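You operate a simulated robot arm through the tools that you are given. There is no shell and no other tool. Be economical: measure what you need, move in short steps, check, and stop when the job is done.

Carry out the task below with a simulated robot arm. There is one attempt and no reset: what you move stays moved.

JOB
Unlock the narrow panel, reset it and jog the paper sheets fully back.
Fine: latch to FREE, power on, then mushroom button out and RESET; hold REV to the end.

Only the result counts: the job must be done as asked and must still hold three seconds after the hand-in. Knocking over, shifting, dropping, spilling or breaking anything else fails it. Flat cloth is picked up by pressing the open fingertips on it (5 to 10 N) and closing them slowly along it; thin cloth reads only 2 to 8 mm in the jaws.

ROBOT AND FRAMES
A 7-joint arm with a two-finger parallel gripper, fixed in place. Base frame: the origin is at the foot of the arm, x ahead of it, y to its left, z up. Units: mm, rad, N and s.
With the tool pointing down near the work surface it reaches from about 100 to 700 mm from the base axis. Its first joint turns from -2.897 to 2.897 rad. Payload 1.57 kg.
Tool frame: the origin (TCP) lies between the finger pads and is the grasp point; the fingertips stand 30 mm ahead of it; z points along the fingers, y is the line along which they close. The gripper opens to 110 mm. The fingers are 24 mm wide and 12 mm thick; the gripper's body (48 by 112 mm) begins 78 mm behind the TCP.
Orientation is that of the tool frame in the base frame, as a unit quaternion [x, y, z, w]. With the fingers straight down and closing along the base's y, the tool's x points along the base's -x, its y along +y and its z along -z.

CONTROLS
- The arm moves only by the tool nudge_tool. Its argument "moves" is a list of rows, each an object (a shift or turn left out is 0, a gripper value left out holds the last) with "delta_pos": the shift along the base's x, y, z in cm, a list of three; "turn": the turn, a rotation vector about the base's x, y, z in rad, a list of three; "gripper": the gripper command, from -1 (fully open) to 1 (shut), values between in proportion. In form: [{"delta_pos": [tx, ty, tz], "turn": [ax, ay, az], "gripper": gripper}, ...]. A call has 1 to 10 rows; each row is the pose to reach, as a shift and turn from the pose commanded when the call began. Rows are played at 5 a second. More than 50 mm and 0.15 rad between two rows, or a gripper value outside its range, and nothing of the call is played. Where a pose cannot be reached the arm comes as near as it can. A force on the tool above 50 N (or 10 N above the force at the start of the call, whichever is more), or a blocked arm, ends the call early, and 0.2 s more pass. Each finger travels about 45 mm/s and halts on what it meets, pressing with about 23 N; the grip force reading is that of the motor and also rises with nothing between the fingers. The clock runs only during rows and for 0.2 s after the last one: add rows that repeat a pose to give the fingers time. The reply holds the time, the measured pose of the TCP, the force on the tool along the base axes, the opening and the grip force, in the units named above and with some noise, with the torque about the TCP (base axes, N m) and any sound that the robot's microphone picked up.
- Cameras (640 x 400 px; columns grow to the right, rows downward): "scene" is fixed at [226.6, -640.2, 1269.8]; the picture's right is [0.98, -0.19, 0.00], its down [-0.10, -0.52, -0.85] and it looks along [0.16, 0.83, -0.53] (base axes); focal length 329 px, centre (320, 200). "wrist" rides on the gripper at [70, 16, -141] in the tool frame; the picture's right is [-0.23, 0.97, 0.00], its down [-0.86, -0.20, -0.48] and it looks along [-0.47, -0.11, 0.88] (tool axes); focal length 222 px, centre (320, 200). There is no depth. A picture from a camera that has moved, and an enlarged one, comes with that camera's place and axes in the base frame and with its lens. The place of the scene camera against the robot may be out by one fixed shift of up to 18 mm in any direction.
- snapshot(camera): a new picture of that camera. No time passes.
- slide_trunk(by): slides the trunk up (or, below 0, down) by that many mm; the arm rides with it, the base frame stays. It gives what a move gives, with no picture.
- close_up(camera, box): a new picture of the part [left, top, right, bottom] of that camera's present view, enlarged. No time passes.
- hand_in(): hands the job in; it is judged then, once.

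Go step by step. Nothing tells you positions but the pictures and the camera data: compare them with the known pose of the tool, close in by small moves and look again before you grip or let go. The budget is 120 turns and 68 pictures, counting those below and the enlarged ones. Unless the task says otherwise, let go and move clear before handing in, and close with one line.

The tools are called after "Emit:" as a command line: name --argument value ..., lists and objects as JSON in quotes. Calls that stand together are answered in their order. nudge_tool: Moves the arm, as the interface text tells. Its arguments: {"type":"object","properties":{"moves":{"type":"array","items":{"type":"object","properties":{"delta_pos":{"type":"array","items":{"type":"number"}},"turn":{"type":"array","items":{"type":"number"}},"gripper":{"type":"number"}}}}},"required":["moves"]} The other tools are called the same way: slide_trunk (by) slides the trunk up or down; snapshot (camera) takes a picture; close_up (camera, box) takes an enlarged picture of a part of a camera's view; hand_in () hands the job in.

At the start:

```text
time_s: 0.0
position: [362.8, 374.8, 778.9]
ee_rot: [0.0, 1.0, 0.0, 0.0]
ft_force: [0.8, -0.1, -0.3]
wrist_torque: [0.02, 0.01, 0.0]
opening: 110.0
gripper_force: 0.0
trunk travel left (down, up): [-325.0, 265.0]
```

scene: 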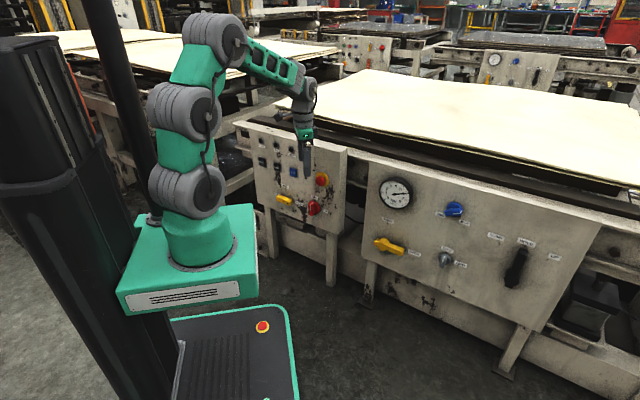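
wrist: 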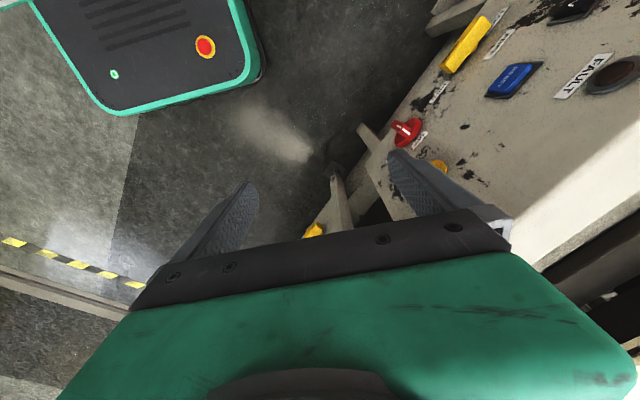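

I see two panels: a narrow one at the left (near the arm) and a wide one at the right. I'll enlarge the narrow panel first to read its controls.

Emit:
close_up --camera "scene" --box '[220, 110, 380, 210]'

Emit:
close_up --camera "wrist" --box '[380, 0, 640, 200]'

```text
4.00 times, centred on (300, 160) of scene
camera zoom: at [226.6, -640.2, 1269.8], right [0.98, -0.19, 0.0], down [-0.1, -0.52, -0.85], along [0.16, 0.83, -0.53], focal length 1317 px, centre (400, 360)
```

zoom: 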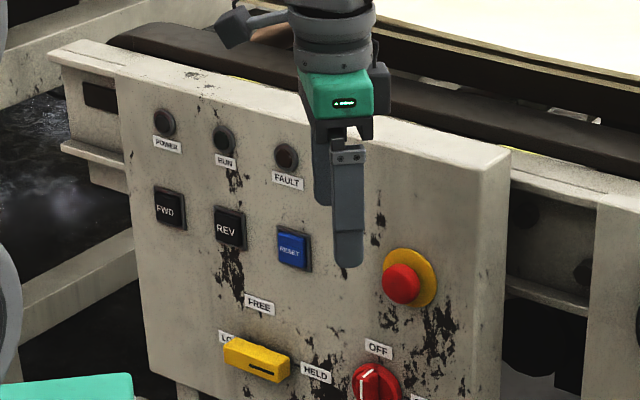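

```text
2.00 times, centred on (510, 100) of wrist
camera zoom: at [294.2, 390.0, 918.6], right [0.23, 0.97, 0.0], down [0.86, -0.2, 0.48], along [0.47, -0.11, -0.88], focal length 444 px, centre (-60, 400)
```

zoom: 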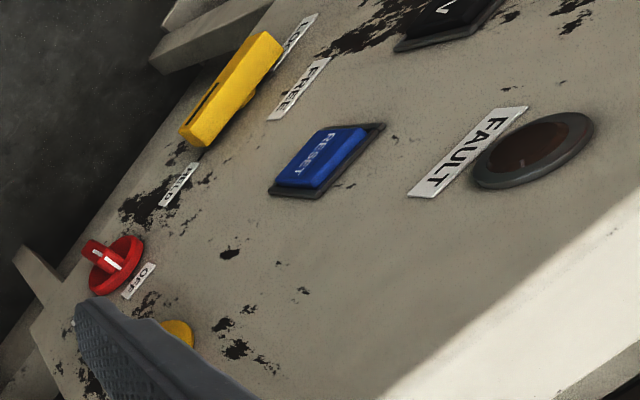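

The narrow panel stands vertical, turned about 45° to the base. Triangulating gives RESET near (348,601,628), the latch near (304,630,478) and the red switch near (420,526,499). I'll look at its lower part and at the sheets.

Emit:
close_up --camera "scene" --box '[240, 160, 368, 240]'

Emit:
nudge_tool --moves '[{"turn": [0, 0, 0.14], "delta_pos": [-1, -2, 0]}, {"turn": [0, 0, 0.28], "delta_pos": [-2, -4, 0]}, {"turn": [0, 0, 0.42], "delta_pos": [-3, -6, 0]}, {"turn": [0, 0, 0.56], "delta_pos": [-4, -8, 0]}, {"turn": [0, 0, 0.7], "delta_pos": [-5, -10, 0]}, {"turn": [0, 0, 0.82], "delta_pos": [-6, -12, 0]}]'

```text
5.00 times, centred on (304, 200) of scene
camera zoom: at [226.6, -640.2, 1269.8], right [0.98, -0.19, 0.0], down [-0.1, -0.52, -0.85], along [0.16, 0.83, -0.53], focal length 1646 px, centre (400, 200)
```

zoom: 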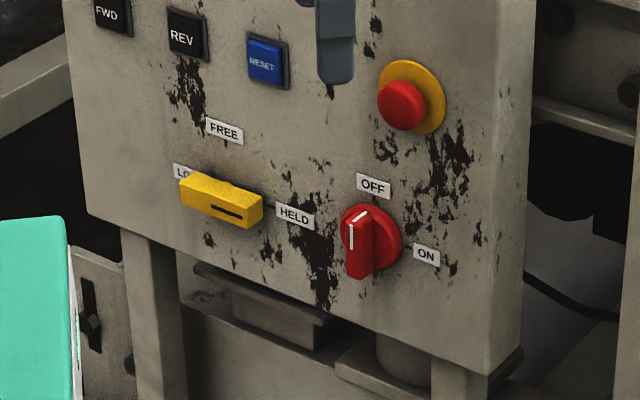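

```text
time_s: 1.4
position: [303.4, 251.8, 775.1]
ee_rot: [-0.4, 0.917, 0.0, -0.001]
ft_force: [0.4, 0.0, 0.1]
wrist_torque: [-0.04, 0.05, -0.04]
opening: 110.1
gripper_force: 0.2
trunk travel left (down, up): [-325.0, 265.0]
```

The latch is flanked by LOCK, FREE (top) and HELD, with a slot mark at its right end. The red switch points to OFF and ON is to its right. I'll tilt the tool to face the panel and view it with the wrist camera.

Emit:
nudge_tool --moves '[{"turn": [0.107, -0.099, 0]}, {"turn": [0.212, -0.198, 0]}, {"turn": [0.318, -0.297, 0]}, {"turn": [0.425, -0.396, 0]}, {"turn": [0.53, -0.494, 0]}, {"turn": [0.637, -0.593, 0]}, {"turn": [0.743, -0.692, 0]}, {"turn": [0.849, -0.791, 0]}, {"turn": [0.955, -0.89, 0]}, {"turn": [1.06, -0.988, 0]}]'

Emit:
snapshot --camera "wrist"

```text
time_s: 3.3
position: [334.1, 326.0, 875.9]
ee_rot: [-0.348, 0.684, 0.279, 0.577]
ft_force: [-0.1, 0.7, -0.9]
wrist_torque: [0.02, 0.02, 0.01]
opening: 110.3
gripper_force: 0.0
out of reach, approached as far as the arm can: row 8, 9
trunk travel left (down, up): [-325.0, 265.0]
stopped in row 9: the arm was blocked; the commanded pose is now the measured one
```

```text
62 pictures are left
camera wrist: at [232.5, 214.1, 831.5], right [-0.76, 0.62, 0.2], down [-0.05, -0.36, 0.93], along [0.65, 0.69, 0.3], focal length 222 px, centre (320, 200)
```

wrist: 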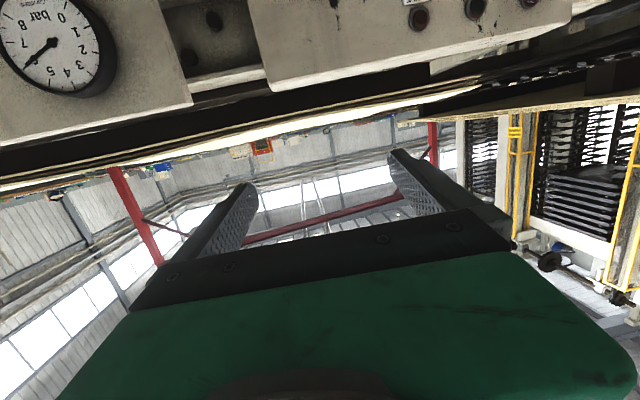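

The arm's shoulder sits well above the panel, so the tool can't level out near it. I'll lower the trunk so the arm is at a comfortable height for the panel.

Emit:
slide_trunk --by -220

Emit:
snapshot --camera "scene"

Emit:
snapshot --camera "wrist"

```text
time_s: 5.7
position: [334.3, 325.1, 655.0]
ee_rot: [-0.348, 0.686, 0.279, 0.574]
ft_force: [-1.6, 0.0, -0.1]
wrist_torque: [0.0, 0.0, 0.0]
opening: 110.0
gripper_force: 0.1
trunk travel left (down, up): [-105.0, 485.0]
```

```text
61 pictures are left
```

scene: 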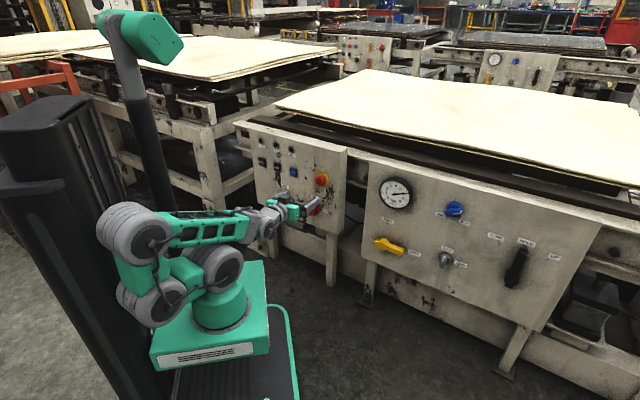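

```text
60 pictures are left
camera wrist: at [231.3, 212.9, 610.6], right [-0.76, 0.62, 0.21], down [-0.04, -0.36, 0.93], along [0.65, 0.69, 0.3], focal length 222 px, centre (320, 200)
```

wrist: 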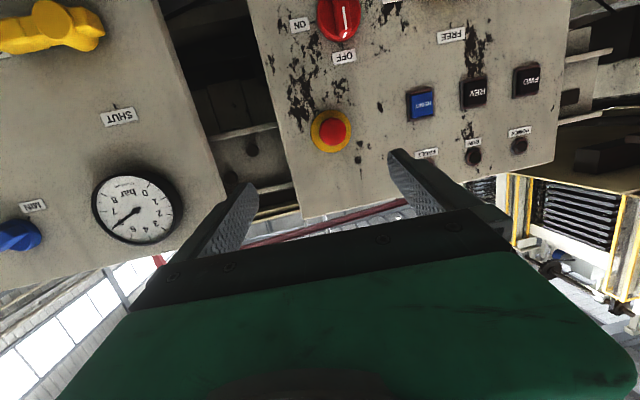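

The arm now faces the panel, with the camera under the tool so its pictures are upside down. I'll enlarge the wrist view to triangulate the controls.

Emit:
close_up --camera "wrist" --box '[250, 0, 570, 200]'

Emit:
close_up --camera "scene" --box '[230, 110, 390, 210]'

```text
2.00 times, centred on (410, 100) of wrist
camera zoom: at [231.3, 212.9, 610.6], right [-0.76, 0.62, 0.21], down [-0.04, -0.36, 0.93], along [0.65, 0.69, 0.3], focal length 444 px, centre (140, 400)
```

zoom: 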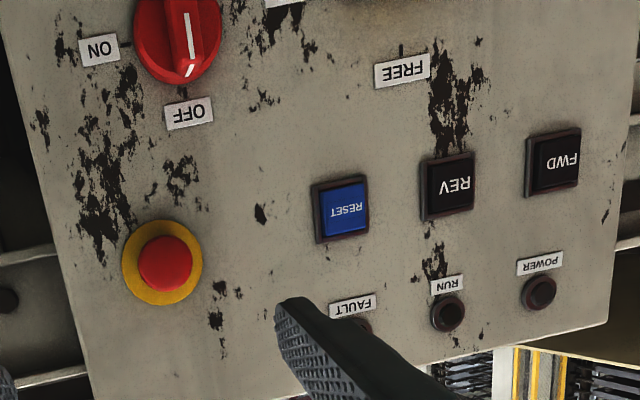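

```text
4.00 times, centred on (310, 160) of scene
camera zoom: at [226.6, -640.2, 1269.8], right [0.98, -0.19, 0.0], down [-0.1, -0.52, -0.85], along [0.16, 0.83, -0.53], focal length 1317 px, centre (360, 360)
```

zoom: 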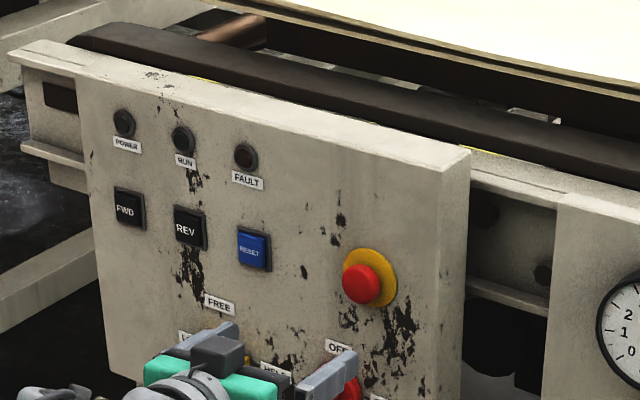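

The panel's inward normal is about (0.68, 0.73, 0). The corrected positions are RESET ≈ (350,616,608), REV ≈ (285,677,610), the mushroom button ≈ (442,497,617) and the red switch ≈ (417,533,479). I'll level the tool and move it in front of the latch.

Emit:
nudge_tool --moves '[{"turn": [0.05, -0.035, -0.033], "delta_pos": [-2.6, 2.5, -2.9]}, {"turn": [0.1, -0.07, -0.066], "delta_pos": [-5.2, 5.0, -5.8]}, {"turn": [0.151, -0.104, -0.098], "delta_pos": [-7.7, 7.5, -8.8]}, {"turn": [0.151, -0.104, -0.098], "delta_pos": [-10.3, 9.9, -11.7]}, {"turn": [0.151, -0.104, -0.098], "delta_pos": [-12.9, 12.4, -14.6]}, {"turn": [0.151, -0.104, -0.098], "delta_pos": [-15.5, 14.9, -17.5]}, {"turn": [0.151, -0.104, -0.098], "delta_pos": [-15.5, 14.9, -17.5]}]'

Emit:
snapshot --camera "wrist"

```text
time_s: 7.2
position: [237.4, 464.7, 502.1]
ee_rot: [-0.229, 0.66, 0.241, 0.673]
ft_force: [0.9, -0.7, 0.3]
wrist_torque: [-0.01, 0.0, 0.01]
opening: 110.0
gripper_force: 0.0
out of reach, approached as far as the arm can: row 4, 5, 6, 7
trunk travel left (down, up): [-105.0, 485.0]
stopped in row 7: the arm was blocked; the commanded pose is now the measured one
```

```text
57 pictures are left
camera wrist: at [119.9, 389.8, 429.1], right [-0.61, 0.75, 0.24], down [-0.26, -0.47, 0.84], along [0.75, 0.46, 0.48], focal length 222 px, centre (320, 200)
```

wrist: 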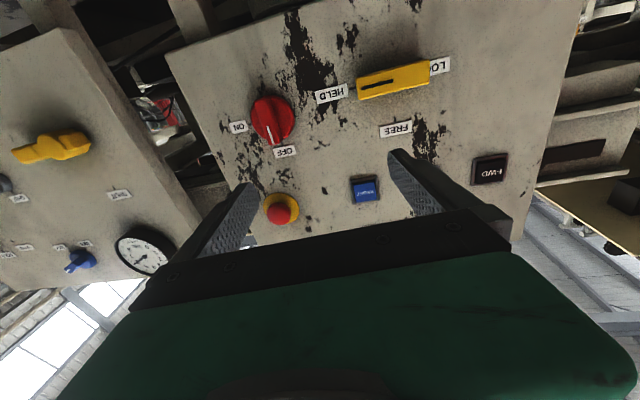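

The arm hit a joint limit, and a lower shoulder should help it point level at this height. I'll lower the trunk further, then look at the latch closely.

Emit:
slide_trunk --by -100

Emit:
close_up --camera "wrist" --box '[220, 0, 540, 200]'

```text
time_s: 8.5
position: [238.5, 464.3, 402.3]
ee_rot: [-0.229, 0.661, 0.241, 0.673]
ft_force: [-0.2, -0.5, 0.3]
wrist_torque: [-0.02, -0.03, -0.01]
opening: 110.1
gripper_force: 0.0
trunk travel left (down, up): [-5.0, 585.0]
```

```text
2.00 times, centred on (380, 100) of wrist
camera zoom: at [119.5, 390.1, 329.3], right [-0.61, 0.75, 0.24], down [-0.26, -0.47, 0.84], along [0.75, 0.46, 0.48], focal length 444 px, centre (200, 400)
```

zoom: 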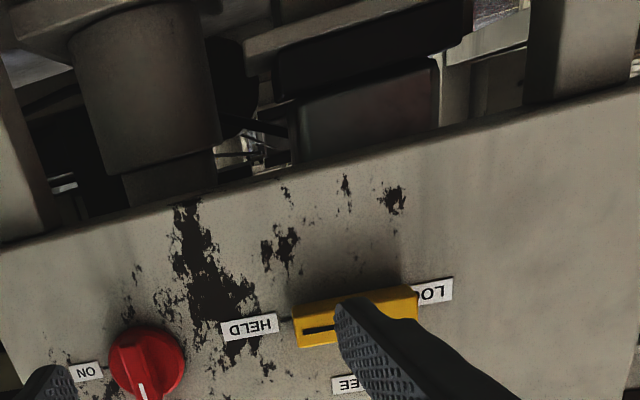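

The tool is level now, with the yaw about 0.15 rad short. I'll raise it, square it to the panel and check.

Emit:
nudge_tool --moves '[{"turn": [0.008, -0.008, 0.07], "delta_pos": [-1.0, 0.3, 3]}, {"turn": [0.015, -0.015, 0.147], "delta_pos": [-2, 0.5, 5]}, {"turn": [0.015, -0.015, 0.147], "delta_pos": [-4, 1, 5]}, {"turn": [0.015, -0.015, 0.147], "delta_pos": [-4, 1, 5]}]'

Emit:
snapshot --camera "wrist"

```text
time_s: 9.7
position: [229.9, 463.6, 454.4]
ee_rot: [-0.249, 0.644, 0.273, 0.67]
ft_force: [0.1, -0.5, 0.4]
wrist_torque: [-0.03, 0.02, 0.0]
opening: 110.2
gripper_force: 0.1
trunk travel left (down, up): [-5.0, 585.0]
stopped in row 4: the arm was blocked; the commanded pose is now the measured one
```

```text
55 pictures are left
camera wrist: at [118.6, 382.0, 377.9], right [-0.67, 0.7, 0.24], down [-0.23, -0.51, 0.83], along [0.7, 0.5, 0.5], focal length 222 px, centre (320, 200)
```

wrist: 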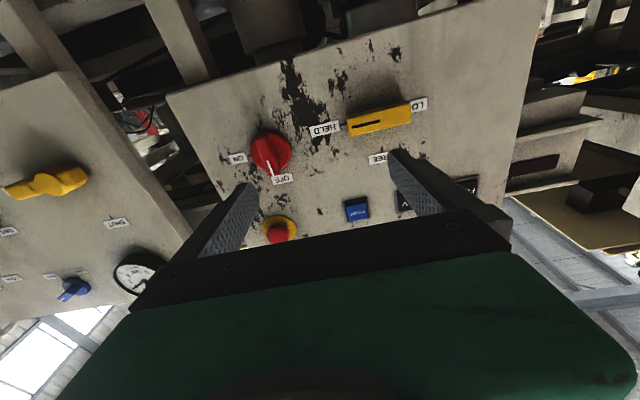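

The arm is blocked again, so I'll check its posture in the scene view.

Emit:
close_up --camera "scene" --box '[60, 100, 380, 300]'

```text
2.00 times, centred on (220, 200) of scene
camera zoom: at [226.6, -640.2, 1269.8], right [0.98, -0.19, 0.0], down [-0.1, -0.52, -0.85], along [0.16, 0.83, -0.53], focal length 659 px, centre (520, 200)
```

zoom: 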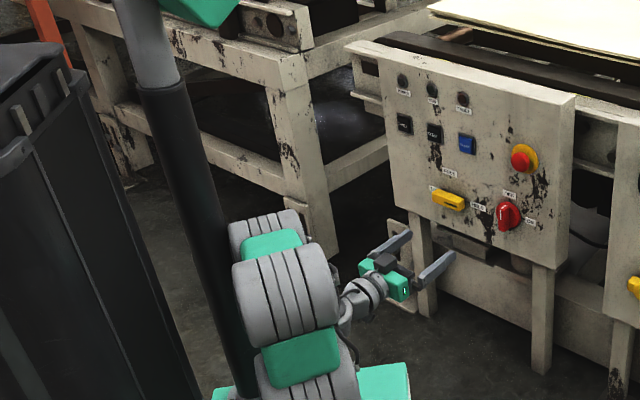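

The arm was simply folded too tightly. From this view the latch handle is centred near (297,638,457), about 86 mm long and horizontal, with its mark toward HELD. I'll move closer to the panel, which unfolds the arm, and square up.

Emit:
nudge_tool --moves '[{"delta_pos": [0.5, 4, 0.1]}, {"delta_pos": [1.0, 8, 0.2], "turn": [-0.02, 0.01, 0.034]}, {"delta_pos": [1.44, 11.4, 0.3], "turn": [-0.0457, 0.02, 0.068]}, {"delta_pos": [1.44, 11.4, 0.3], "turn": [-0.0457, 0.02, 0.068]}]'

```text
time_s: 10.7
position: [243.6, 578.4, 454.4]
ee_rot: [-0.285, 0.648, 0.284, 0.647]
ft_force: [-0.2, 1.0, -0.5]
wrist_torque: [0.02, -0.03, 0.01]
opening: 110.1
gripper_force: 0.1
trunk travel left (down, up): [-5.0, 585.0]
```

That worked and the tool is squared up. Now I'll roll it 90° so the fingers close vertically on the horizontal handle.

Emit:
nudge_tool --moves '[{"turn": [0.101, 0.109, 0]}, {"turn": [0.202, 0.218, 0]}, {"turn": [0.303, 0.327, 0]}, {"turn": [0.404, 0.436, 0]}, {"turn": [0.505, 0.545, 0]}, {"turn": [0.606, 0.654, 0]}, {"turn": [0.707, 0.763, 0]}, {"turn": [0.808, 0.872, 0]}, {"turn": [0.909, 0.981, 0]}, {"turn": [1.0, 1.081, 0]}]'

Emit:
nudge_tool --moves '[{"turn": [0.066, 0.072, 0]}, {"turn": [0.066, 0.072, 0]}]'

Emit:
snapshot --camera "wrist"

```text
time_s: 12.9
position: [243.2, 579.0, 455.8]
ee_rot: [0.226, 0.67, 0.645, 0.29]
ft_force: [0.5, 0.5, 0.0]
wrist_torque: [0.0, 0.01, 0.06]
opening: 110.1
gripper_force: 0.1
trunk travel left (down, up): [-5.0, 585.0]
```

```text
time_s: 13.5
position: [243.6, 579.2, 458.0]
ee_rot: [0.257, 0.658, 0.659, 0.258]
ft_force: [0.0, -0.5, -0.1]
wrist_torque: [0.0, 0.04, 0.0]
opening: 109.9
gripper_force: 0.1
trunk travel left (down, up): [-5.0, 585.0]
```

```text
53 pictures are left
camera wrist: at [97.1, 521.8, 472.8], right [0.17, -0.15, 0.97], down [0.3, -0.93, -0.2], along [0.94, 0.33, -0.11], focal length 222 px, centre (320, 200)
```

wrist: 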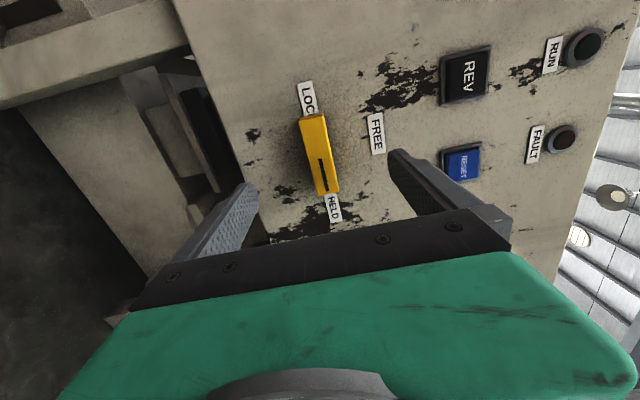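

The fingers now straddle the handle's height (z 458) and are centred on it horizontally. I'll narrow the jaws and advance.

Emit:
nudge_tool --moves '[{"gripper": 0.0}, {"gripper": 0.0}, {"delta_pos": [1.36, 1.47, 0], "gripper": 0.0}, {"delta_pos": [2.7, 2.94, 0]}, {"delta_pos": [3.4, 3.67, 0]}, {"delta_pos": [3.4, 3.67, 0]}]'

Emit:
snapshot --camera "wrist"

```text
time_s: 14.9
position: [277.8, 614.8, 457.6]
ee_rot: [0.256, 0.658, 0.659, 0.258]
ft_force: [1.0, -0.2, -0.2]
wrist_torque: [-0.02, 0.04, 0.01]
opening: 55.0
gripper_force: 0.0
trunk travel left (down, up): [-5.0, 585.0]
```

```text
52 pictures are left
camera wrist: at [131.0, 558.3, 472.0], right [0.17, -0.15, 0.97], down [0.3, -0.93, -0.2], along [0.94, 0.33, -0.11], focal length 222 px, centre (320, 200)
```

wrist: 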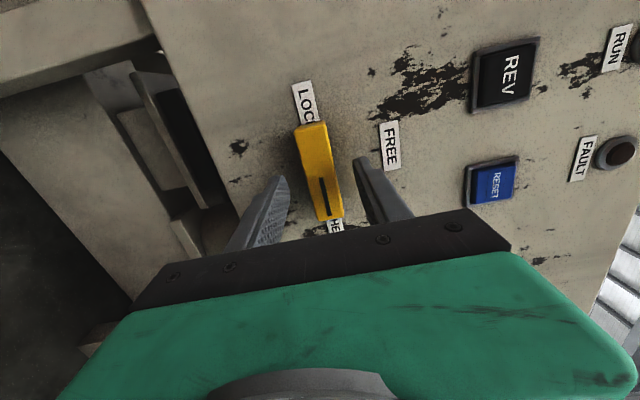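

The jaws are well placed on either side of the handle. I'll advance a bit more and then close on it.

Emit:
nudge_tool --moves '[{"delta_pos": [0.68, 0.73, 0]}, {"delta_pos": [1.1, 1.18, 0]}, {"delta_pos": [1.1, 1.18, 0]}]'

Emit:
nudge_tool --moves '[{"gripper": 0.4}, {"gripper": 0.6}, {"gripper": 0.8}, {"gripper": 0.8}]'

Emit:
snapshot --camera "wrist"

```text
time_s: 15.7
position: [289.2, 626.8, 458.0]
ee_rot: [0.257, 0.658, 0.659, 0.258]
ft_force: [-0.7, 0.4, 0.7]
wrist_torque: [0.03, -0.01, 0.0]
opening: 55.2
gripper_force: 0.0
trunk travel left (down, up): [-5.0, 585.0]
```

```text
time_s: 16.7
position: [288.8, 627.6, 457.6]
ee_rot: [0.258, 0.658, 0.659, 0.259]
ft_force: [0.2, 0.3, 1.4]
wrist_torque: [-0.1, 0.14, -0.03]
opening: 24.9
gripper_force: 29.9
trunk travel left (down, up): [-5.0, 585.0]
```

```text
51 pictures are left
camera wrist: at [142.4, 570.0, 473.1], right [0.16, -0.15, 0.97], down [0.3, -0.93, -0.2], along [0.94, 0.33, -0.11], focal length 222 px, centre (320, 200)
```

wrist: 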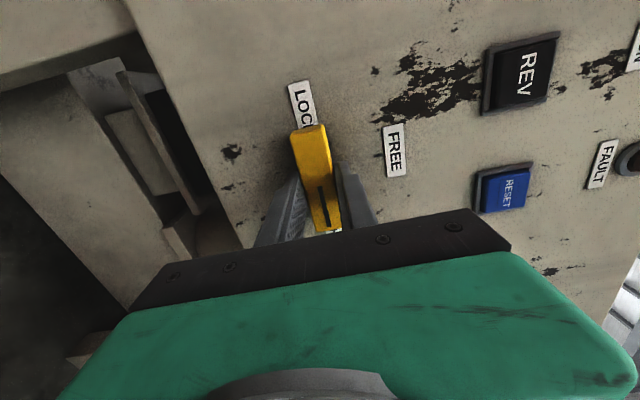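

The handle is gripped (25 mm). Now I'll turn it counter-clockwise from HELD toward FREE, checking the torque as I go.

Emit:
nudge_tool --moves '[{"turn": [-0.068, -0.073, 0]}, {"turn": [-0.136, -0.147, 0]}, {"turn": [-0.204, -0.22, 0]}, {"turn": [-0.272, -0.294, 0]}]'

Emit:
snapshot --camera "wrist"

```text
time_s: 17.7
position: [288.0, 627.5, 460.1]
ee_rot: [0.121, 0.695, 0.596, 0.384]
ft_force: [10.3, 19.3, 8.6]
wrist_torque: [-0.6, 0.72, 0.23]
opening: 25.1
gripper_force: 36.5
trunk travel left (down, up): [-5.0, 585.0]
```

```text
50 pictures are left
camera wrist: at [141.5, 570.6, 446.3], right [-0.13, 0.11, 0.99], down [0.31, -0.94, 0.15], along [0.94, 0.33, 0.09], focal length 222 px, centre (320, 200)
```

wrist: 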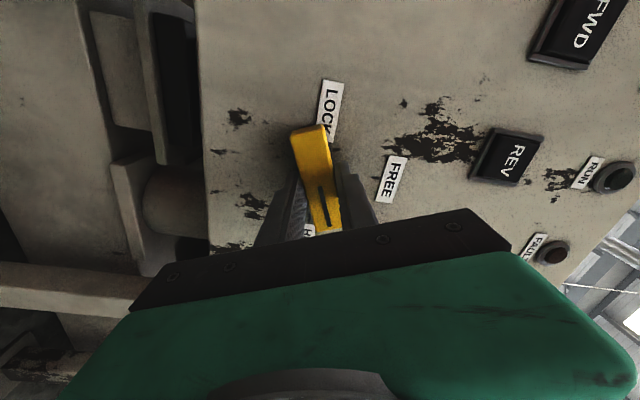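

The handle follows the tool. I'll continue toward FREE with a slight shift to follow the pivot.

Emit:
nudge_tool --moves '[{"turn": [-0.068, -0.073, 0], "delta_pos": [-0.02, 0.02, 0.05]}, {"turn": [-0.136, -0.147, 0], "delta_pos": [-0.05, 0.05, 0.1]}, {"turn": [-0.204, -0.22, 0], "delta_pos": [-0.1, 0.1, 0.15]}, {"turn": [-0.272, -0.294, 0], "delta_pos": [-0.15, 0.15, 0.2]}, {"turn": [-0.34, -0.367, 0], "delta_pos": [-0.2, 0.2, 0.2]}]'

Emit:
snapshot --camera "wrist"

```text
time_s: 18.9
position: [286.2, 628.2, 462.8]
ee_rot: [-0.056, 0.703, 0.479, 0.522]
ft_force: [-6.2, -19.3, 24.3]
wrist_torque: [0.0, 0.09, -0.79]
opening: 25.6
gripper_force: 36.7
trunk travel left (down, up): [-5.0, 585.0]
```

```text
49 pictures are left
camera wrist: at [150.8, 562.2, 415.8], right [-0.46, 0.42, 0.78], down [0.18, -0.82, 0.55], along [0.87, 0.39, 0.3], focal length 222 px, centre (320, 200)
```

wrist: 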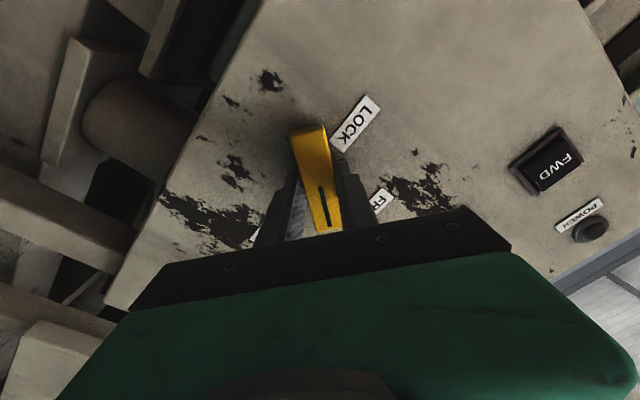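

The forces suggest the pivot lies a few mm left of my grip, so I'll follow the arc upward and left while finishing the turn.

Emit:
nudge_tool --moves '[{"delta_pos": [-0.05, 0.05, 0.25]}, {"turn": [-0.091, -0.098, 0], "delta_pos": [-0.12, 0.11, 0.32]}, {"turn": [-0.182, -0.196, 0], "delta_pos": [-0.2, 0.19, 0.38]}, {"turn": [-0.273, -0.294, 0], "delta_pos": [-0.3, 0.28, 0.4]}, {"turn": [-0.364, -0.392, 0], "delta_pos": [-0.38, 0.35, 0.42]}, {"turn": [-0.455, -0.492, 0], "delta_pos": [-0.45, 0.42, 0.42]}]'

Emit:
snapshot --camera "wrist"

```text
time_s: 20.3
position: [284.9, 630.2, 462.8]
ee_rot: [-0.285, 0.649, 0.279, 0.648]
ft_force: [26.3, -22.6, -0.9]
wrist_torque: [-0.18, 0.53, -1.41]
opening: 25.4
gripper_force: 36.9
trunk travel left (down, up): [-5.0, 585.0]
```

```text
48 pictures are left
camera wrist: at [177.1, 537.9, 392.6], right [-0.71, 0.67, 0.22], down [-0.18, -0.48, 0.86], along [0.68, 0.57, 0.46], focal length 222 px, centre (320, 200)
```

wrist: 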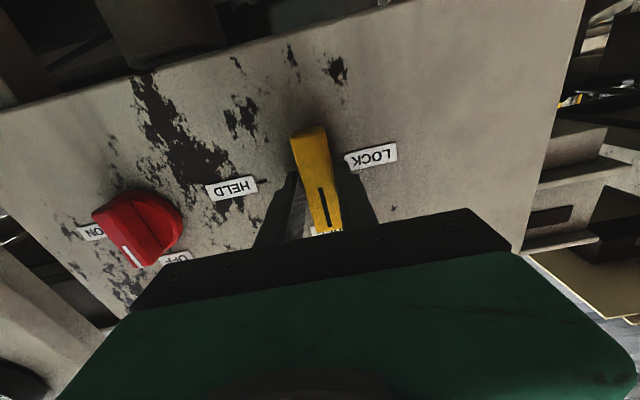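

The handle is vertical with its mark at FREE. I'll relax the side force, release and back off.

Emit:
nudge_tool --moves '[{"delta_pos": [0.35, -0.32, 0]}, {"delta_pos": [0.35, -0.32, 0]}]'

Emit:
nudge_tool --moves '[{"gripper": 0.4}, {"gripper": 0.0}, {"gripper": 0.0}, {"gripper": 0.0}]'

Emit:
nudge_tool --moves '[{"delta_pos": [-2.0, -2.2, 0]}, {"delta_pos": [-4.07, -4.4, 0]}, {"delta_pos": [-4.07, -4.4, 0]}]'

Emit:
snapshot --camera "wrist"

```text
time_s: 20.9
position: [284.5, 630.3, 461.1]
ee_rot: [-0.284, 0.65, 0.281, 0.647]
ft_force: [21.8, -2.8, -10.2]
wrist_torque: [-0.14, 0.23, -1.23]
opening: 25.6
gripper_force: 36.7
trunk travel left (down, up): [-5.0, 585.0]
```

```text
time_s: 21.9
position: [284.6, 630.4, 466.6]
ee_rot: [-0.285, 0.647, 0.284, 0.648]
ft_force: [-0.7, 0.5, 0.2]
wrist_torque: [0.01, 0.0, 0.02]
opening: 55.1
gripper_force: 0.2
trunk travel left (down, up): [-5.0, 585.0]
```

```text
time_s: 22.7
position: [245.1, 586.1, 464.9]
ee_rot: [-0.283, 0.648, 0.282, 0.648]
ft_force: [0.0, -0.1, -0.2]
wrist_torque: [0.02, 0.05, -0.04]
opening: 54.8
gripper_force: 0.1
trunk travel left (down, up): [-5.0, 585.0]
```

```text
47 pictures are left
camera wrist: at [137.3, 493.7, 393.5], right [-0.72, 0.66, 0.23], down [-0.18, -0.49, 0.86], along [0.68, 0.57, 0.47], focal length 222 px, centre (320, 200)
```

wrist: 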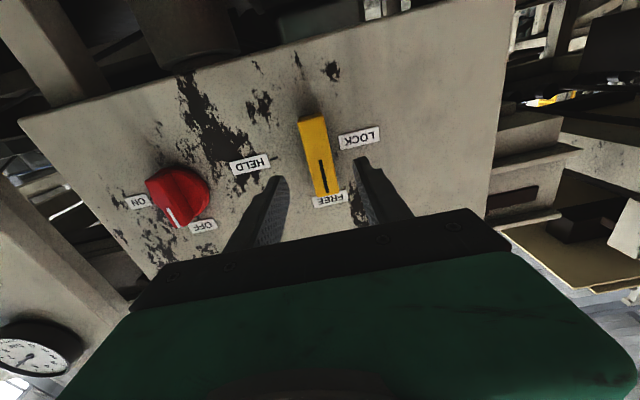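

The latch is at FREE. Next is the red power switch, so I'll slide over in front of it.

Emit:
nudge_tool --moves '[{"delta_pos": [2.4, -3, 0.1]}, {"delta_pos": [5.5, -6, 0.2]}, {"delta_pos": [8.7, -9, 0.4]}, {"delta_pos": [11.9, -11.9, 0.5]}, {"delta_pos": [11.9, -11.9, 0.5]}]'

Emit:
snapshot --camera "wrist"

```text
time_s: 23.9
position: [366.1, 466.6, 470.4]
ee_rot: [-0.284, 0.648, 0.283, 0.648]
ft_force: [-0.3, 0.9, 0.0]
wrist_torque: [0.02, 0.01, 0.01]
opening: 54.7
gripper_force: 0.0
trunk travel left (down, up): [-5.0, 585.0]
```

```text
46 pictures are left
camera wrist: at [259.1, 373.8, 400.3], right [-0.72, 0.66, 0.23], down [-0.18, -0.49, 0.86], along [0.68, 0.57, 0.47], focal length 222 px, centre (320, 200)
```

wrist: 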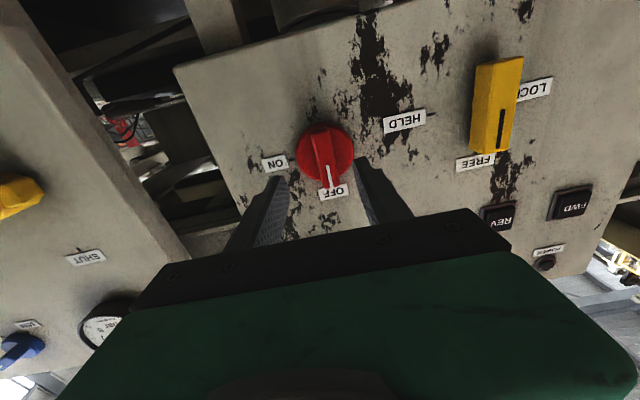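

The switch axis is at about s=-52, z=471, a few mm to the left of the tool. I'll advance onto its ridge and stop short of the disc.

Emit:
nudge_tool --moves '[{"delta_pos": [1.0, 1.7, 0]}, {"delta_pos": [2.3, 3.1, 0]}, {"delta_pos": [3.4, 4.3, 0]}, {"delta_pos": [3.4, 4.3, 0]}]'

Emit:
snapshot --camera "wrist"

```text
time_s: 24.9
position: [397.6, 510.1, 468.1]
ee_rot: [-0.284, 0.648, 0.283, 0.648]
ft_force: [-32.3, -35.8, 8.4]
wrist_torque: [0.25, -0.18, -1.36]
opening: 55.3
gripper_force: 0.4
trunk travel left (down, up): [-5.0, 585.0]
```

```text
45 pictures are left
camera wrist: at [289.8, 416.5, 397.5], right [-0.72, 0.66, 0.22], down [-0.18, -0.48, 0.86], along [0.67, 0.57, 0.47], focal length 222 px, centre (320, 200)
```

wrist: 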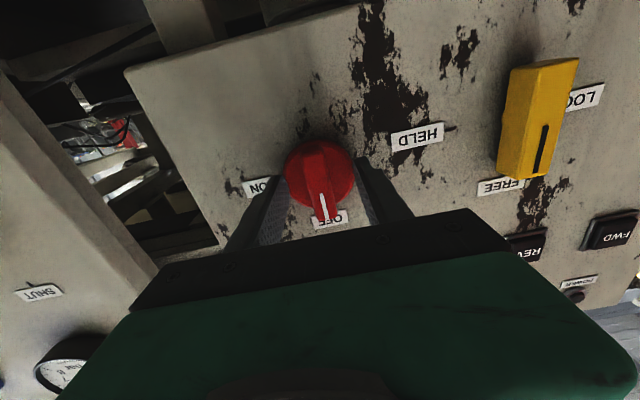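

The fingers touched the switch's disc. I'll back off a few mm and close on the ridge.

Emit:
nudge_tool --moves '[{"delta_pos": [-0.38, -0.41, 0.2]}, {"delta_pos": [-0.38, -0.41, 0.2]}]'

Emit:
nudge_tool --moves '[{"gripper": 0.4}, {"gripper": 0.8}, {"gripper": 0.9}, {"gripper": 0.9}, {"gripper": 0.9}]'

Emit:
snapshot --camera "wrist"

```text
time_s: 25.5
position: [395.5, 507.7, 471.1]
ee_rot: [-0.283, 0.648, 0.283, 0.648]
ft_force: [-0.7, -1.0, -0.1]
wrist_torque: [0.0, 0.01, 0.03]
opening: 55.1
gripper_force: 0.0
trunk travel left (down, up): [-5.0, 585.0]
```

```text
time_s: 26.7
position: [394.8, 506.5, 470.2]
ee_rot: [-0.284, 0.648, 0.282, 0.648]
ft_force: [1.7, -0.8, 1.0]
wrist_torque: [-0.01, 0.09, -0.56]
opening: 18.4
gripper_force: 32.5
trunk travel left (down, up): [-5.0, 585.0]
```

```text
44 pictures are left
camera wrist: at [287.9, 414.1, 399.6], right [-0.72, 0.66, 0.23], down [-0.18, -0.49, 0.86], along [0.68, 0.57, 0.47], focal length 222 px, centre (320, 200)
```

wrist: 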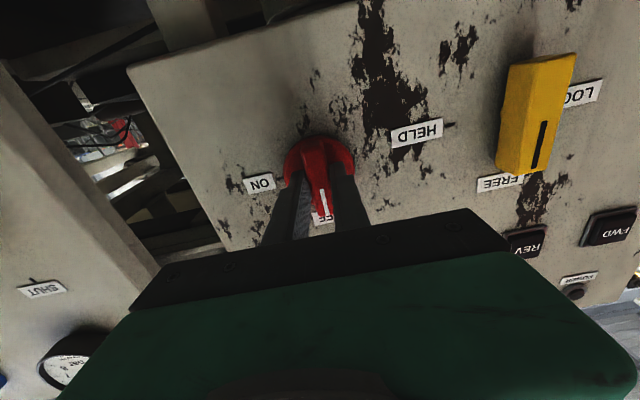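

The ridge is gripped (18 mm). I'll turn it clockwise toward ON.

Emit:
nudge_tool --moves '[{"turn": [0.09, 0.098, 0]}, {"turn": [0.18, 0.196, 0]}, {"turn": [0.27, 0.294, 0]}, {"turn": [0.36, 0.392, 0]}, {"turn": [0.45, 0.49, 0]}]'

Emit:
snapshot --camera "wrist"

```text
time_s: 27.9
position: [394.3, 505.7, 470.5]
ee_rot: [-0.057, 0.705, 0.48, 0.519]
ft_force: [9.5, 10.7, -1.1]
wrist_torque: [0.17, -0.16, -0.8]
opening: 18.2
gripper_force: 33.2
trunk travel left (down, up): [-5.0, 585.0]
```

```text
43 pictures are left
camera wrist: at [258.2, 439.7, 425.0], right [-0.46, 0.43, 0.78], down [0.18, -0.82, 0.55], along [0.87, 0.39, 0.3], focal length 222 px, centre (320, 200)
```

wrist: 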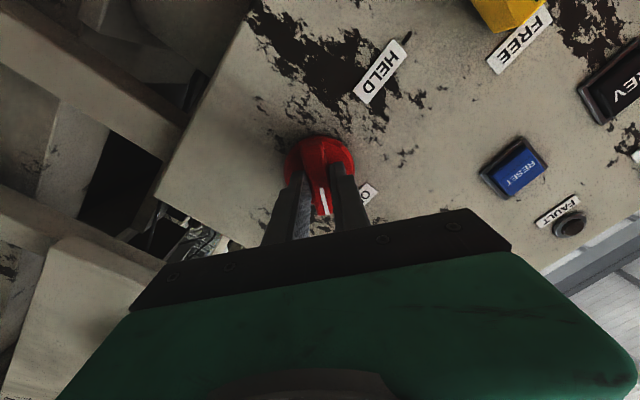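

It turns smoothly, so I'll continue to the full 90°.

Emit:
nudge_tool --moves '[{"turn": [0.09, 0.098, 0]}, {"turn": [0.18, 0.196, 0]}, {"turn": [0.27, 0.294, 0]}, {"turn": [0.36, 0.392, 0]}, {"turn": [0.45, 0.49, 0]}, {"turn": [0.54, 0.585, 0]}, {"turn": [0.616, 0.665, 0]}, {"turn": [0.616, 0.665, 0]}]'

Emit:
snapshot --camera "wrist"

Emit:
close_up --camera "scene" --box '[230, 110, 390, 210]'

```text
time_s: 29.7
position: [393.9, 506.9, 470.4]
ee_rot: [0.258, 0.659, 0.658, 0.257]
ft_force: [9.3, -2.3, -1.1]
wrist_torque: [-0.01, -0.08, 0.62]
opening: 17.8
gripper_force: 32.8
trunk travel left (down, up): [-5.0, 585.0]
```

```text
42 pictures are left
camera wrist: at [248.0, 449.0, 485.6], right [0.17, -0.15, 0.97], down [0.3, -0.93, -0.2], along [0.94, 0.33, -0.11], focal length 222 px, centre (320, 200)
```

wrist: 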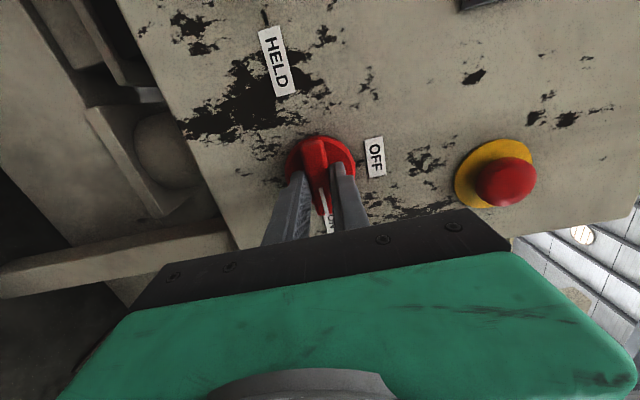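

```text
4.00 times, centred on (310, 160) of scene
camera zoom: at [226.6, -640.2, 1269.8], right [0.98, -0.19, 0.0], down [-0.1, -0.52, -0.85], along [0.16, 0.83, -0.53], focal length 1317 px, centre (360, 360)
```

zoom: 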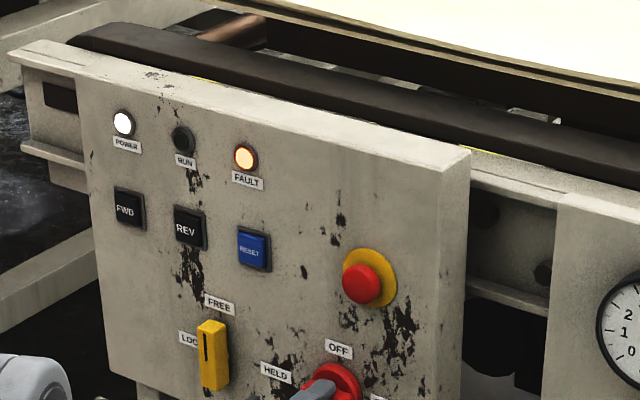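

POWER and FAULT are now lit, so the power is on. I'll release the switch, back off, and return the roll to neutral on the way to the mushroom button.

Emit:
nudge_tool --moves '[{"gripper": 0.5}, {"gripper": 0.0}, {"gripper": 0.0}]'

Emit:
nudge_tool --moves '[{"delta_pos": [-2.0, -2.2, 0]}, {"delta_pos": [-4.4, -4.7, 0], "gripper": -0.2}]'

Emit:
nudge_tool --moves '[{"turn": [-0.1, -0.108, 0]}, {"turn": [-0.2, -0.216, 0], "delta_pos": [0.5, -0.4, 2]}, {"turn": [-0.3, -0.324, 0], "delta_pos": [1.0, -0.8, 4]}, {"turn": [-0.4, -0.432, 0], "delta_pos": [1.5, -1.2, 6]}, {"turn": [-0.5, -0.54, 0], "delta_pos": [2.0, -1.6, 8]}, {"turn": [-0.6, -0.648, 0], "delta_pos": [2.5, -2, 10]}, {"turn": [-0.7, -0.756, 0], "delta_pos": [3, -2.2, 12]}, {"turn": [-0.8, -0.864, 0], "delta_pos": [3.5, -2.2, 14]}, {"turn": [-0.9, -0.972, 0], "delta_pos": [3.5, -2.2, 14.4]}, {"turn": [-1.0, -1.08, 0], "delta_pos": [3.5, -2.2, 14.4]}]'

Emit:
snapshot --camera "wrist"

```text
time_s: 30.5
position: [393.1, 506.3, 471.0]
ee_rot: [0.257, 0.658, 0.659, 0.257]
ft_force: [-0.7, 0.2, -0.1]
wrist_torque: [0.01, -0.02, -0.04]
opening: 55.3
gripper_force: 0.1
trunk travel left (down, up): [-5.0, 585.0]
```

```text
time_s: 31.1
position: [347.4, 462.5, 470.9]
ee_rot: [0.256, 0.659, 0.659, 0.257]
ft_force: [-0.5, 0.0, 1.1]
wrist_torque: [-0.01, 0.02, 0.04]
opening: 66.1
gripper_force: 0.0
trunk travel left (down, up): [-5.0, 585.0]
```

```text
time_s: 33.3
position: [384.8, 437.2, 615.2]
ee_rot: [-0.254, 0.661, 0.314, 0.632]
ft_force: [0.2, -0.7, 0.0]
wrist_torque: [-0.02, -0.02, 0.0]
opening: 66.2
gripper_force: 0.1
trunk travel left (down, up): [-5.0, 585.0]
```

```text
40 pictures are left
camera wrist: at [272.4, 348.4, 546.3], right [-0.7, 0.64, 0.32], down [-0.12, -0.54, 0.83], along [0.71, 0.54, 0.45], focal length 222 px, centre (320, 200)
```

wrist: 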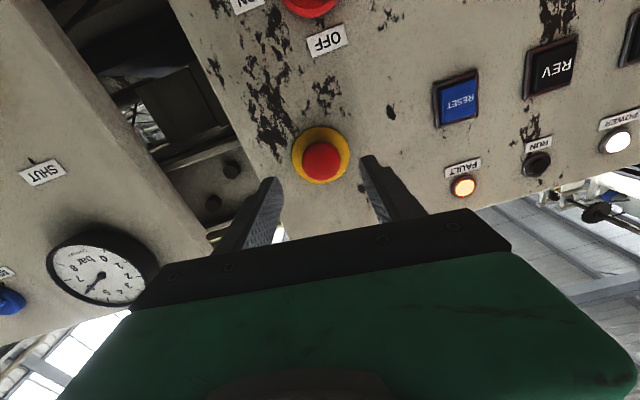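

The mushroom cap is about 41 mm across and centred between the jaws. I'll advance around it.

Emit:
nudge_tool --moves '[{"delta_pos": [1.5, 1.4, 0]}, {"delta_pos": [2.8, 2.9, 0]}, {"delta_pos": [4.0, 4.2, 0]}, {"delta_pos": [4.0, 4.2, 0]}]'

Emit:
snapshot --camera "wrist"

```text
time_s: 34.3
position: [424.7, 478.3, 614.7]
ee_rot: [-0.252, 0.662, 0.314, 0.632]
ft_force: [0.5, 0.8, 0.1]
wrist_torque: [-0.01, -0.03, -0.02]
opening: 66.0
gripper_force: 0.0
trunk travel left (down, up): [-5.0, 585.0]
```

```text
39 pictures are left
camera wrist: at [313.0, 390.2, 547.8], right [-0.69, 0.64, 0.32], down [-0.12, -0.54, 0.83], along [0.71, 0.54, 0.45], focal length 222 px, centre (320, 200)
```

wrist: 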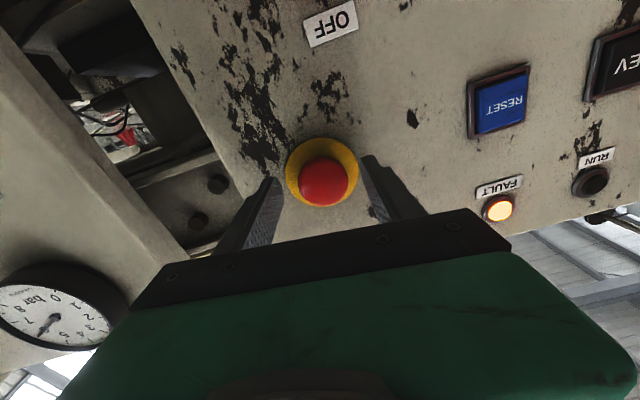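

The tips are about 12 mm past the cap's face. I'll go a little deeper and close on it.

Emit:
nudge_tool --moves '[{"delta_pos": [0.5, 0.6, 0]}, {"delta_pos": [0.5, 0.6, 0]}]'

Emit:
nudge_tool --moves '[{"gripper": 0.1}, {"gripper": 0.3}, {"gripper": 0.6}, {"gripper": 0.6}, {"gripper": 0.6}]'

Emit:
snapshot --camera "wrist"

```text
time_s: 34.9
position: [430.6, 485.4, 615.1]
ee_rot: [-0.252, 0.662, 0.313, 0.633]
ft_force: [0.2, 0.0, 0.4]
wrist_torque: [-0.02, -0.01, -0.01]
opening: 65.9
gripper_force: 0.1
trunk travel left (down, up): [-5.0, 585.0]
```

```text
time_s: 36.1
position: [429.2, 486.0, 614.9]
ee_rot: [-0.253, 0.661, 0.315, 0.632]
ft_force: [-5.2, 4.2, 0.2]
wrist_torque: [0.05, 0.01, 0.27]
opening: 40.1
gripper_force: 39.5
trunk travel left (down, up): [-5.0, 585.0]
```

```text
38 pictures are left
camera wrist: at [317.4, 396.7, 546.9], right [-0.7, 0.64, 0.32], down [-0.11, -0.54, 0.83], along [0.71, 0.54, 0.45], focal length 222 px, centre (320, 200)
```

wrist: 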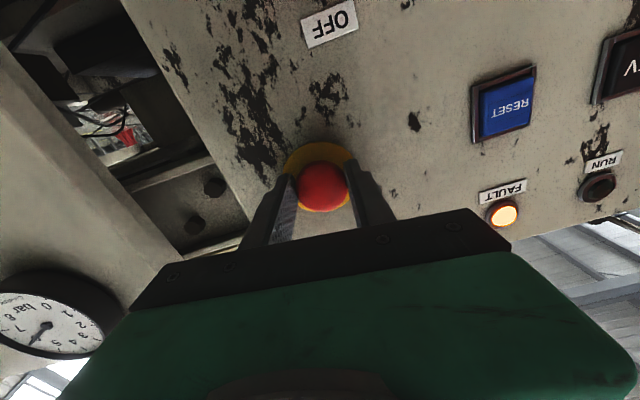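

The cap is gripped (40 mm). I'll try a gentle straight pull first.

Emit:
nudge_tool --moves '[{"delta_pos": [-0.2, -0.22, 0]}, {"delta_pos": [-0.41, -0.44, 0]}, {"delta_pos": [-0.61, -0.66, 0]}, {"delta_pos": [-0.61, -0.66, 0]}]'

Emit:
snapshot --camera "wrist"

```text
time_s: 37.1
position: [423.9, 478.7, 613.6]
ee_rot: [-0.252, 0.662, 0.314, 0.632]
ft_force: [1.8, 24.9, -1.6]
wrist_torque: [-0.25, 0.19, 0.51]
opening: 39.7
gripper_force: 44.8
trunk travel left (down, up): [-5.0, 585.0]
```

```text
37 pictures are left
camera wrist: at [311.1, 390.2, 547.1], right [-0.7, 0.64, 0.32], down [-0.11, -0.54, 0.83], along [0.71, 0.54, 0.45], focal length 222 px, centre (320, 200)
```

wrist: 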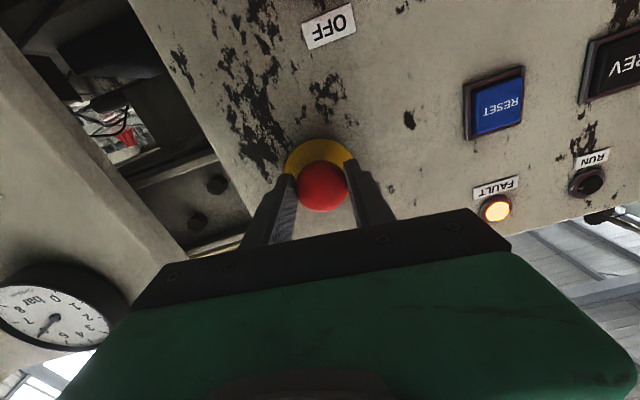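

The cap has come out about 9 mm with the fingers. I'll pull a touch more to make sure it is fully out.

Emit:
nudge_tool --moves '[{"delta_pos": [-0.14, -0.15, 0]}, {"delta_pos": [-0.27, -0.3, 0]}, {"delta_pos": [-0.27, -0.3, 0]}]'

Emit:
snapshot --camera "wrist"

```text
time_s: 37.9
position: [421.4, 476.4, 616.8]
ee_rot: [-0.253, 0.661, 0.315, 0.632]
ft_force: [7.8, 45.5, 0.2]
wrist_torque: [-0.1, 0.03, 0.55]
opening: 40.0
gripper_force: 45.3
trunk travel left (down, up): [-5.0, 585.0]
```

```text
36 pictures are left
camera wrist: at [309.2, 388.2, 547.0], right [-0.7, 0.64, 0.32], down [-0.11, -0.54, 0.83], along [0.71, 0.54, 0.45], focal length 222 px, centre (320, 200)
```

wrist: 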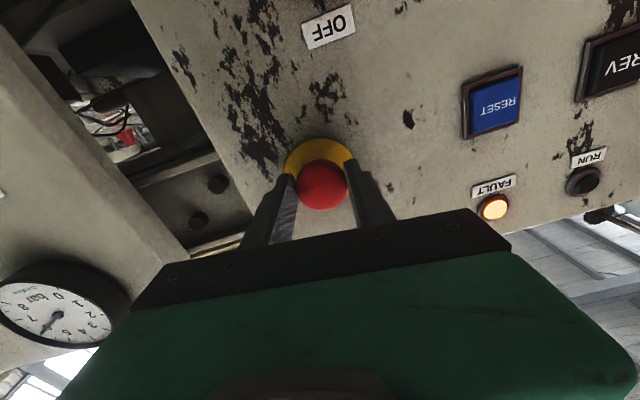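

The force is rising, so the cap is at its stop about 10 mm out. I'll relax, release and check that it stays out.

Emit:
nudge_tool --moves '[{"delta_pos": [0.2, 0.22, 0]}, {"delta_pos": [0.2, 0.22, 0], "gripper": 0.3}, {"delta_pos": [0.2, 0.22, 0], "gripper": -0.2}, {"delta_pos": [0.2, 0.22, 0], "gripper": -0.2}]'

Emit:
nudge_tool --moves '[{"delta_pos": [-2.0, -2.2, 0]}, {"delta_pos": [-4.0, -4.4, 0]}]'

Emit:
snapshot --camera "wrist"

Emit:
close_up --camera "scene" --box '[230, 110, 390, 210]'

```text
time_s: 38.9
position: [423.1, 476.8, 614.5]
ee_rot: [-0.252, 0.662, 0.314, 0.632]
ft_force: [0.6, -0.7, 0.3]
wrist_torque: [0.0, 0.01, 0.0]
opening: 65.9
gripper_force: 0.1
trunk travel left (down, up): [-5.0, 585.0]
```

```text
time_s: 39.5
position: [380.1, 430.8, 617.0]
ee_rot: [-0.252, 0.662, 0.315, 0.632]
ft_force: [-0.6, -0.2, 0.2]
wrist_torque: [0.01, 0.02, -0.02]
opening: 66.0
gripper_force: 0.1
trunk travel left (down, up): [-5.0, 585.0]
```

```text
35 pictures are left
camera wrist: at [268.5, 342.6, 548.5], right [-0.69, 0.64, 0.32], down [-0.12, -0.54, 0.83], along [0.71, 0.54, 0.45], focal length 222 px, centre (320, 200)
```

wrist: 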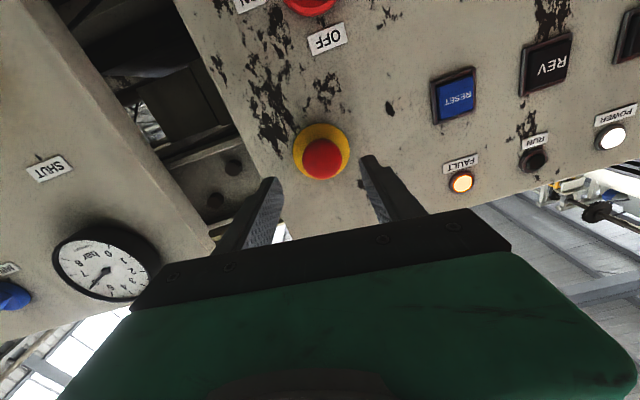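

```text
4.00 times, centred on (310, 160) of scene
camera zoom: at [226.6, -640.2, 1269.8], right [0.98, -0.19, 0.0], down [-0.1, -0.52, -0.85], along [0.16, 0.83, -0.53], focal length 1317 px, centre (360, 360)
```

zoom: 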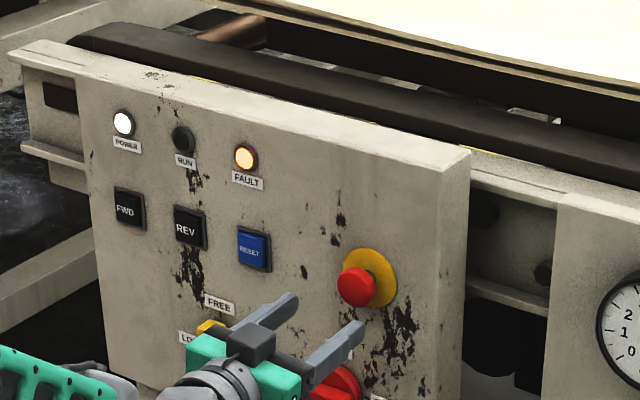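

The cap stayed out and a green band is visible behind it. Now I'll close the fingers and move in front of RESET.

Emit:
nudge_tool --moves '[{"delta_pos": [-3, 2.8, -0.3], "gripper": 0.5}, {"delta_pos": [-6, 5.6, -0.6], "gripper": 1}, {"delta_pos": [-9, 8.4, -0.8], "gripper": 1}, {"delta_pos": [-10.8, 10.05, -0.8]}, {"delta_pos": [-9.1, 11.9, -0.8]}, {"delta_pos": [-7.4, 13.7, -0.8]}, {"delta_pos": [-7.4, 13.7, -0.8]}]'

Emit:
snapshot --camera "wrist"

```text
time_s: 41.1
position: [310.4, 570.4, 606.5]
ee_rot: [-0.252, 0.662, 0.313, 0.633]
ft_force: [0.1, 0.1, 0.5]
wrist_torque: [-0.03, -0.01, -0.01]
opening: 0.0
gripper_force: 21.4
trunk travel left (down, up): [-5.0, 585.0]
```

```text
33 pictures are left
camera wrist: at [198.5, 482.2, 538.0], right [-0.69, 0.64, 0.32], down [-0.12, -0.54, 0.83], along [0.71, 0.54, 0.45], focal length 222 px, centre (320, 200)
```

wrist: 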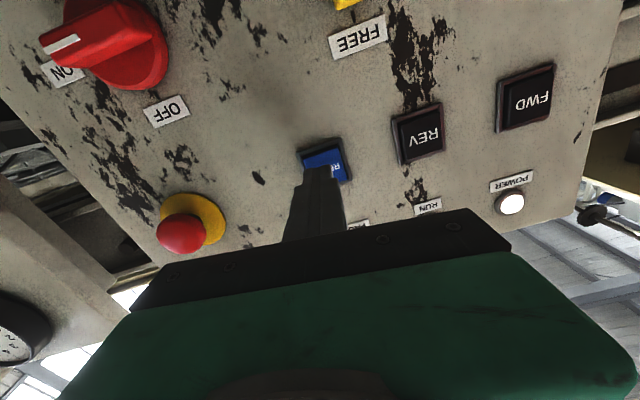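

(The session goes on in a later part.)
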